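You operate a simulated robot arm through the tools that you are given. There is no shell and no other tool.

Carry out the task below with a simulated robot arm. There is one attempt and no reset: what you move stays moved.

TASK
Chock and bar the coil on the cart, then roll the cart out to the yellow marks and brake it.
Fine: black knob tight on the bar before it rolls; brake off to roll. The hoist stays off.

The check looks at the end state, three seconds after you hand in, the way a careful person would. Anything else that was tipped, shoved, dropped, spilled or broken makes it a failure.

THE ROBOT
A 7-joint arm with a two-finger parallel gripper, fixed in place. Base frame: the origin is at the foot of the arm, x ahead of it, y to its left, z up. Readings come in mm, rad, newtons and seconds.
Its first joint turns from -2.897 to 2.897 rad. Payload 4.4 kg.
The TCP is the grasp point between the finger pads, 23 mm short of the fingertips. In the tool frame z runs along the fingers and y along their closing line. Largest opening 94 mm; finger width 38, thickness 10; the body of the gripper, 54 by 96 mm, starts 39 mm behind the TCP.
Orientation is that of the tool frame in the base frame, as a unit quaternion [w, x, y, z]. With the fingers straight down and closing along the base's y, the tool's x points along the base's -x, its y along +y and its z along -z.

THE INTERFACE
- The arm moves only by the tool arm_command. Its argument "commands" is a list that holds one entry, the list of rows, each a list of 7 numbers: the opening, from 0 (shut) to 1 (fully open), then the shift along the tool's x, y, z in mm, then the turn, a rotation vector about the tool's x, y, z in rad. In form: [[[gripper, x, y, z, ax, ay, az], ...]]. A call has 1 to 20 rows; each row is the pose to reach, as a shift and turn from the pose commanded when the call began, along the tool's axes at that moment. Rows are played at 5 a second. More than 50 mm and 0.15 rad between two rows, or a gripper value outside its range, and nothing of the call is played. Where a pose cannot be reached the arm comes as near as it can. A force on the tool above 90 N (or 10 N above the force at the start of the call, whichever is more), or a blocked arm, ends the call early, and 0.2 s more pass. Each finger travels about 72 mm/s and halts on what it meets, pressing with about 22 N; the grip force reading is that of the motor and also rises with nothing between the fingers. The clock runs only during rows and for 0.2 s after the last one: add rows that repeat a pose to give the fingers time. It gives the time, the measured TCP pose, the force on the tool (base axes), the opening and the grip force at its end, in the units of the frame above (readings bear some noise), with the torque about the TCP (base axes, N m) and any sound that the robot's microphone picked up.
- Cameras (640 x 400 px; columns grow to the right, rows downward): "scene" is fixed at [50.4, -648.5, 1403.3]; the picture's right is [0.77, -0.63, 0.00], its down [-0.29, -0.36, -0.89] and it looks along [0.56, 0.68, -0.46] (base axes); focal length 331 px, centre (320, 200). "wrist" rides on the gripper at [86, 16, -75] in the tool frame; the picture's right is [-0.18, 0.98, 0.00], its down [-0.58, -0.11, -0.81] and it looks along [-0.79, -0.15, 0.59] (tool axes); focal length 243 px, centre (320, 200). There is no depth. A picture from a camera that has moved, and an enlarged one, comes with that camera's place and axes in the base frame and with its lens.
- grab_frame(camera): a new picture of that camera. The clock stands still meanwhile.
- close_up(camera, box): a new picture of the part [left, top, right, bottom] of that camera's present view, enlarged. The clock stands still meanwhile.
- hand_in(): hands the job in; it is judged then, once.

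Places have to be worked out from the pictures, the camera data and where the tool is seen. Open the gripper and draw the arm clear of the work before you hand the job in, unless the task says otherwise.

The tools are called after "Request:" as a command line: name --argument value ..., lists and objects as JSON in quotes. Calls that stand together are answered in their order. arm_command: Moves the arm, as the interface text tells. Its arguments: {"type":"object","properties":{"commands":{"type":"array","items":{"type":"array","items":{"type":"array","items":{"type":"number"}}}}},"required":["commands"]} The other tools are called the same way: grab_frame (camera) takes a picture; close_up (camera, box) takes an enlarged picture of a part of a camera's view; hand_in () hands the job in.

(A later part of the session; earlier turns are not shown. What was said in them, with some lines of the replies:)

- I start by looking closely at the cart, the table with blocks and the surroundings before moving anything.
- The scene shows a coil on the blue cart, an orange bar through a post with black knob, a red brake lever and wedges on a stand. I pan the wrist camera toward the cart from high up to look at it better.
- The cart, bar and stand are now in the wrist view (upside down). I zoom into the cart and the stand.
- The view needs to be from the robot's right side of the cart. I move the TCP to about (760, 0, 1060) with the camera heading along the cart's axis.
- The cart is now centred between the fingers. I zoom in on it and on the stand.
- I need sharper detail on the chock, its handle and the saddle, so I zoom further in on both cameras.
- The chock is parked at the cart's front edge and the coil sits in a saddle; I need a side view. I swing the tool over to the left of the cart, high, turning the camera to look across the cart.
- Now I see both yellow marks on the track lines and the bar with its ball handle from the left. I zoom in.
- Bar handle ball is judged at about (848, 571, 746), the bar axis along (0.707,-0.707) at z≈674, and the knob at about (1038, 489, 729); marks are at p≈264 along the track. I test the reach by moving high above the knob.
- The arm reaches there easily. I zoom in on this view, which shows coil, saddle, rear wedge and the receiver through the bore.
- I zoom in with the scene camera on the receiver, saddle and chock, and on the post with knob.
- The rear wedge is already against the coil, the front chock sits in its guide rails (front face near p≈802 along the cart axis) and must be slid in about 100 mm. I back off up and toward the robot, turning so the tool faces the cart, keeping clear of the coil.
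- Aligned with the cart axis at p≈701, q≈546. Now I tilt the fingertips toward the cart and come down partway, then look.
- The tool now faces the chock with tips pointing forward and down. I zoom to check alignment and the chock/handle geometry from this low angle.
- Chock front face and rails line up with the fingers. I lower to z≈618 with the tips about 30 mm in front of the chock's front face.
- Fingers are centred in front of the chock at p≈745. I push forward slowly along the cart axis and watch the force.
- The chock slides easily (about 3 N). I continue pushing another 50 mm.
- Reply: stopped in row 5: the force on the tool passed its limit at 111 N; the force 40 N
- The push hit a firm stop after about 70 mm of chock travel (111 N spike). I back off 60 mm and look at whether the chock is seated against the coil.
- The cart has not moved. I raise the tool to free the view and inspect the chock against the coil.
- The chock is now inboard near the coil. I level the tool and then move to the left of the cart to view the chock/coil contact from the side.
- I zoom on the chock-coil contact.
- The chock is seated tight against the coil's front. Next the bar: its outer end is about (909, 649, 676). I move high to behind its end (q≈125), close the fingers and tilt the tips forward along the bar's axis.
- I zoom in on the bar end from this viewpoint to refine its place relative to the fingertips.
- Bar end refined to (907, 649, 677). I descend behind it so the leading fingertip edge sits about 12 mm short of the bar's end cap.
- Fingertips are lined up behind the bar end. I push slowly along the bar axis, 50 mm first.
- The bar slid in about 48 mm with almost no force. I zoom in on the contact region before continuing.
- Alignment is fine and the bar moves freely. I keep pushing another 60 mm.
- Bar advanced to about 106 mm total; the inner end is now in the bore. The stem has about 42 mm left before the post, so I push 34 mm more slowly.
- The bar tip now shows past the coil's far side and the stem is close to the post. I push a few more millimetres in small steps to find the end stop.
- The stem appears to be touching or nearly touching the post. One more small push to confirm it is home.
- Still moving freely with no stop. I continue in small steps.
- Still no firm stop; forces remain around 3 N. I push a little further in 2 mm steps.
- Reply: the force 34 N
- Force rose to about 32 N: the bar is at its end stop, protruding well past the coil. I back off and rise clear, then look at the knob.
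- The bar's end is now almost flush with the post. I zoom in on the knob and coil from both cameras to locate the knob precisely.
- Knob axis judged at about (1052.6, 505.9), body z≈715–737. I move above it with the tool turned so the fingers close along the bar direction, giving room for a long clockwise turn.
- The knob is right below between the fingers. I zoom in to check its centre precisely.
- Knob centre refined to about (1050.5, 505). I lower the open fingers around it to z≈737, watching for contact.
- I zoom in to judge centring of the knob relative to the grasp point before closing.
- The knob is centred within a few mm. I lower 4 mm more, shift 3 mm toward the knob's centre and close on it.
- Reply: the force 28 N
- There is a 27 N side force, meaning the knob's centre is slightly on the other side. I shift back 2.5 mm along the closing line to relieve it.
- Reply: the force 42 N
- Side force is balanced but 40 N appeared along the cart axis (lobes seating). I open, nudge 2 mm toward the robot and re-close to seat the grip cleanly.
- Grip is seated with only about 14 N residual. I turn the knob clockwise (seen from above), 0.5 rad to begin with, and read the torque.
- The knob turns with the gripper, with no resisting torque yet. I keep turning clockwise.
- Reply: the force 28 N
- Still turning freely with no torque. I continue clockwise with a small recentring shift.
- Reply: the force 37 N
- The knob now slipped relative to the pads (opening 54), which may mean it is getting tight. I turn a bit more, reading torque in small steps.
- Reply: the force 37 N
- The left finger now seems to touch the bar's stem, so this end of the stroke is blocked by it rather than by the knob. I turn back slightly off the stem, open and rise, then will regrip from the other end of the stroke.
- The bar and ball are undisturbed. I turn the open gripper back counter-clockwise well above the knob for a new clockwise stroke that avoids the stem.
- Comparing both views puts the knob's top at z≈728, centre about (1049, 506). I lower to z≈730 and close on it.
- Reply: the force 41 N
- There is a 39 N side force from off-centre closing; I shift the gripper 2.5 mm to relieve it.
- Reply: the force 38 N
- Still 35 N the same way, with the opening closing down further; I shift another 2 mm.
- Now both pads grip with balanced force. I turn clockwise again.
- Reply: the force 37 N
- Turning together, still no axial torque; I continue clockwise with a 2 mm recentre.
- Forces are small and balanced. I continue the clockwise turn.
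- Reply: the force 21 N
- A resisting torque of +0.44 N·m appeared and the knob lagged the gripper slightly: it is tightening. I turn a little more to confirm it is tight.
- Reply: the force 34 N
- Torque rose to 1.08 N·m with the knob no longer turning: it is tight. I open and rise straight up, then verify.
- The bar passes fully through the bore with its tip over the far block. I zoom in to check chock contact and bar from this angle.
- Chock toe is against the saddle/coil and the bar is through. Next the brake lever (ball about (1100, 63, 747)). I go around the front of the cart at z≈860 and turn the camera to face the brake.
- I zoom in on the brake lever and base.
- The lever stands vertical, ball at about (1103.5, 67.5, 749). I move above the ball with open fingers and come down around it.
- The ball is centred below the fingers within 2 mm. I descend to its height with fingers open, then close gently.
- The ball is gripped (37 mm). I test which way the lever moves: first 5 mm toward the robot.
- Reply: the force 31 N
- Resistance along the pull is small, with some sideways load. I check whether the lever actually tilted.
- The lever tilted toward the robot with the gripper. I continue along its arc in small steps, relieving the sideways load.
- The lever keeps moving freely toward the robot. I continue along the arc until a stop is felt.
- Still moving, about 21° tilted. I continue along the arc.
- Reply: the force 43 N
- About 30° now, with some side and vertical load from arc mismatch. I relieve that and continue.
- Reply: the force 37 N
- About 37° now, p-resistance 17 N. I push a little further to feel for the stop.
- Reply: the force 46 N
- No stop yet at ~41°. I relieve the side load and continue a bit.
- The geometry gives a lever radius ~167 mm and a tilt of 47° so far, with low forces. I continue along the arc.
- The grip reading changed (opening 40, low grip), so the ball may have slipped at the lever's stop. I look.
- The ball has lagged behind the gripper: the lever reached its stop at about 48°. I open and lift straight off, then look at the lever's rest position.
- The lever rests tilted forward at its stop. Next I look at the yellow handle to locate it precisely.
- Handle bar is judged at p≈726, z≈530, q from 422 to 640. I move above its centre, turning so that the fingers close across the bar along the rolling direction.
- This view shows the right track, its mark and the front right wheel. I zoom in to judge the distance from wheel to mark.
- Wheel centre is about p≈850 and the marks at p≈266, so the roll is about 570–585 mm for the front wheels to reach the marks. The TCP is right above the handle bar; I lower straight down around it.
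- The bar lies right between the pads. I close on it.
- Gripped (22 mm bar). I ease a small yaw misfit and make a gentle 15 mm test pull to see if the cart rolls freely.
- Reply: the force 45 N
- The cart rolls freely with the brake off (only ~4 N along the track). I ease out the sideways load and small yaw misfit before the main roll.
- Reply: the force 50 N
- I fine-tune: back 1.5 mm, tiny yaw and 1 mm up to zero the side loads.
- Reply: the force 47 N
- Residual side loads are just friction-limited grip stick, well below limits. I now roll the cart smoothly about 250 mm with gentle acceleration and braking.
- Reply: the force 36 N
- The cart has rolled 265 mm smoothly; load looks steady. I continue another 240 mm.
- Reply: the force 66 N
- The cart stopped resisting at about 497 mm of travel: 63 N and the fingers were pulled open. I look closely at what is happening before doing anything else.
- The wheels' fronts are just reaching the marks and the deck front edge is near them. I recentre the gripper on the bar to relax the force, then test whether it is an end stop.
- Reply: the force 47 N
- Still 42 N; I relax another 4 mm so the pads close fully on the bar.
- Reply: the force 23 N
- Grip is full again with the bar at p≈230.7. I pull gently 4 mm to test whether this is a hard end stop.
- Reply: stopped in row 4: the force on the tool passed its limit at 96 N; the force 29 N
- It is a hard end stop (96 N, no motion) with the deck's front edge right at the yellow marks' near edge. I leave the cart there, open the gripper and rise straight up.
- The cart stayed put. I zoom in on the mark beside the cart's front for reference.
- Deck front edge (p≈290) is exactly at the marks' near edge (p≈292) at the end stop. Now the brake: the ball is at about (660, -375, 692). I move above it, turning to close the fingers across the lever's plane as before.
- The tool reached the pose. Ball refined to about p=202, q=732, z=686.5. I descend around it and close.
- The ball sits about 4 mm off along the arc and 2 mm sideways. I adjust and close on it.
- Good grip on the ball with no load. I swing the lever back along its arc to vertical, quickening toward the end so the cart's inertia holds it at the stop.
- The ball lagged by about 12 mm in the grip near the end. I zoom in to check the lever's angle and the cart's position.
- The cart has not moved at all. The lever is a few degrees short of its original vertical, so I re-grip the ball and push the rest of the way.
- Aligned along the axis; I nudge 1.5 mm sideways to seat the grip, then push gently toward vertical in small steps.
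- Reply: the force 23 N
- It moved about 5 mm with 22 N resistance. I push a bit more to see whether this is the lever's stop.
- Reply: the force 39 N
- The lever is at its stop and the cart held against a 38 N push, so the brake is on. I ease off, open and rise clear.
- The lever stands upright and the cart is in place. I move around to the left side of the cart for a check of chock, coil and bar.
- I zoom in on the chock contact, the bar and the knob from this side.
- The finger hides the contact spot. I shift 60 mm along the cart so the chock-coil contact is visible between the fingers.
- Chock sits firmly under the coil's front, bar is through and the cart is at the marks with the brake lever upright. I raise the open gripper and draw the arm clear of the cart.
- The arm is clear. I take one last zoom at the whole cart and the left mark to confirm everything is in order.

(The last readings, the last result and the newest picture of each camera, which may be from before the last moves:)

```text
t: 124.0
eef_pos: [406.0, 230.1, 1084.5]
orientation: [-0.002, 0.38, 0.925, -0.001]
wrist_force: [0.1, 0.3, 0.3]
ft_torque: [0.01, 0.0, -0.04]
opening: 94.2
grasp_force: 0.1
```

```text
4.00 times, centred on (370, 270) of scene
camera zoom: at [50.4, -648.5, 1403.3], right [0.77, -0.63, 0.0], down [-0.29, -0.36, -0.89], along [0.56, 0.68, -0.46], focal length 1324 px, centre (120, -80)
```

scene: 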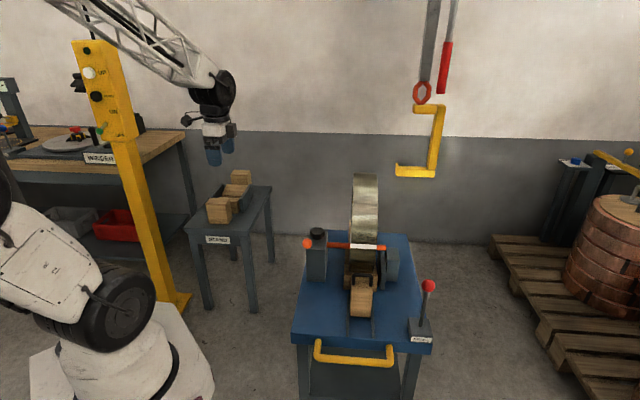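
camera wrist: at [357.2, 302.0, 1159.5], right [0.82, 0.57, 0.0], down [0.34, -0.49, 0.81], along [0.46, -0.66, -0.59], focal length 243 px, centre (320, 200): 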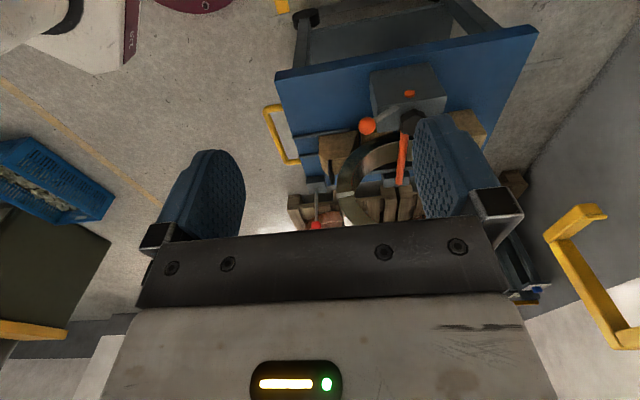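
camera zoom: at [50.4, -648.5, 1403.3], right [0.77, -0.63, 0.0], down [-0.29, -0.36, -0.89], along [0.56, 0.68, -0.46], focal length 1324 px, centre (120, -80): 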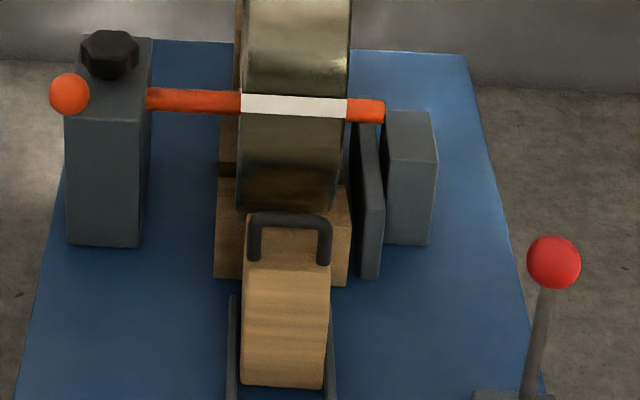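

Everything checks out: the chock is seated against the coil, the bar is through the bore with its knob tight, and the deck's front edge is at the marks with the brake holding. The hoist is untouched and the arm is clear, so I hand the job in.

Request:
hand_in

```text
The job is handed in.
```

I chocked and barred the coil, rolled the cart to its end stop at the yellow marks, and braked it there. The job is handed in; I don't have the result of the check.

- **Chock:** I slid it in along its rails until it stopped hard against the front of the coil. Its position was unchanged after the roll. The camera angle did not show the contact line itself.
- **Bar and knob:** The bar is at its end stop, through the bore and past the coil's far side. I tightened the black knob before rolling. It stopped turning, with resistance at about 1.1 N·m.
- **Roll:** With the brake lever off, the cart rolled freely for about 500 mm and then hit a hard stop. The deck's front edge is at the near edge of the marks. The front wheels are still about 60 mm short of the marks, so if the wheels were meant to sit on them, the cart could not go further.
- **Brake:** The lever is back upright at its stop. The cart did not move when I pushed on it with 38 N.

I never touched the hoist. The gripper is open and the arm is clear of the cart.
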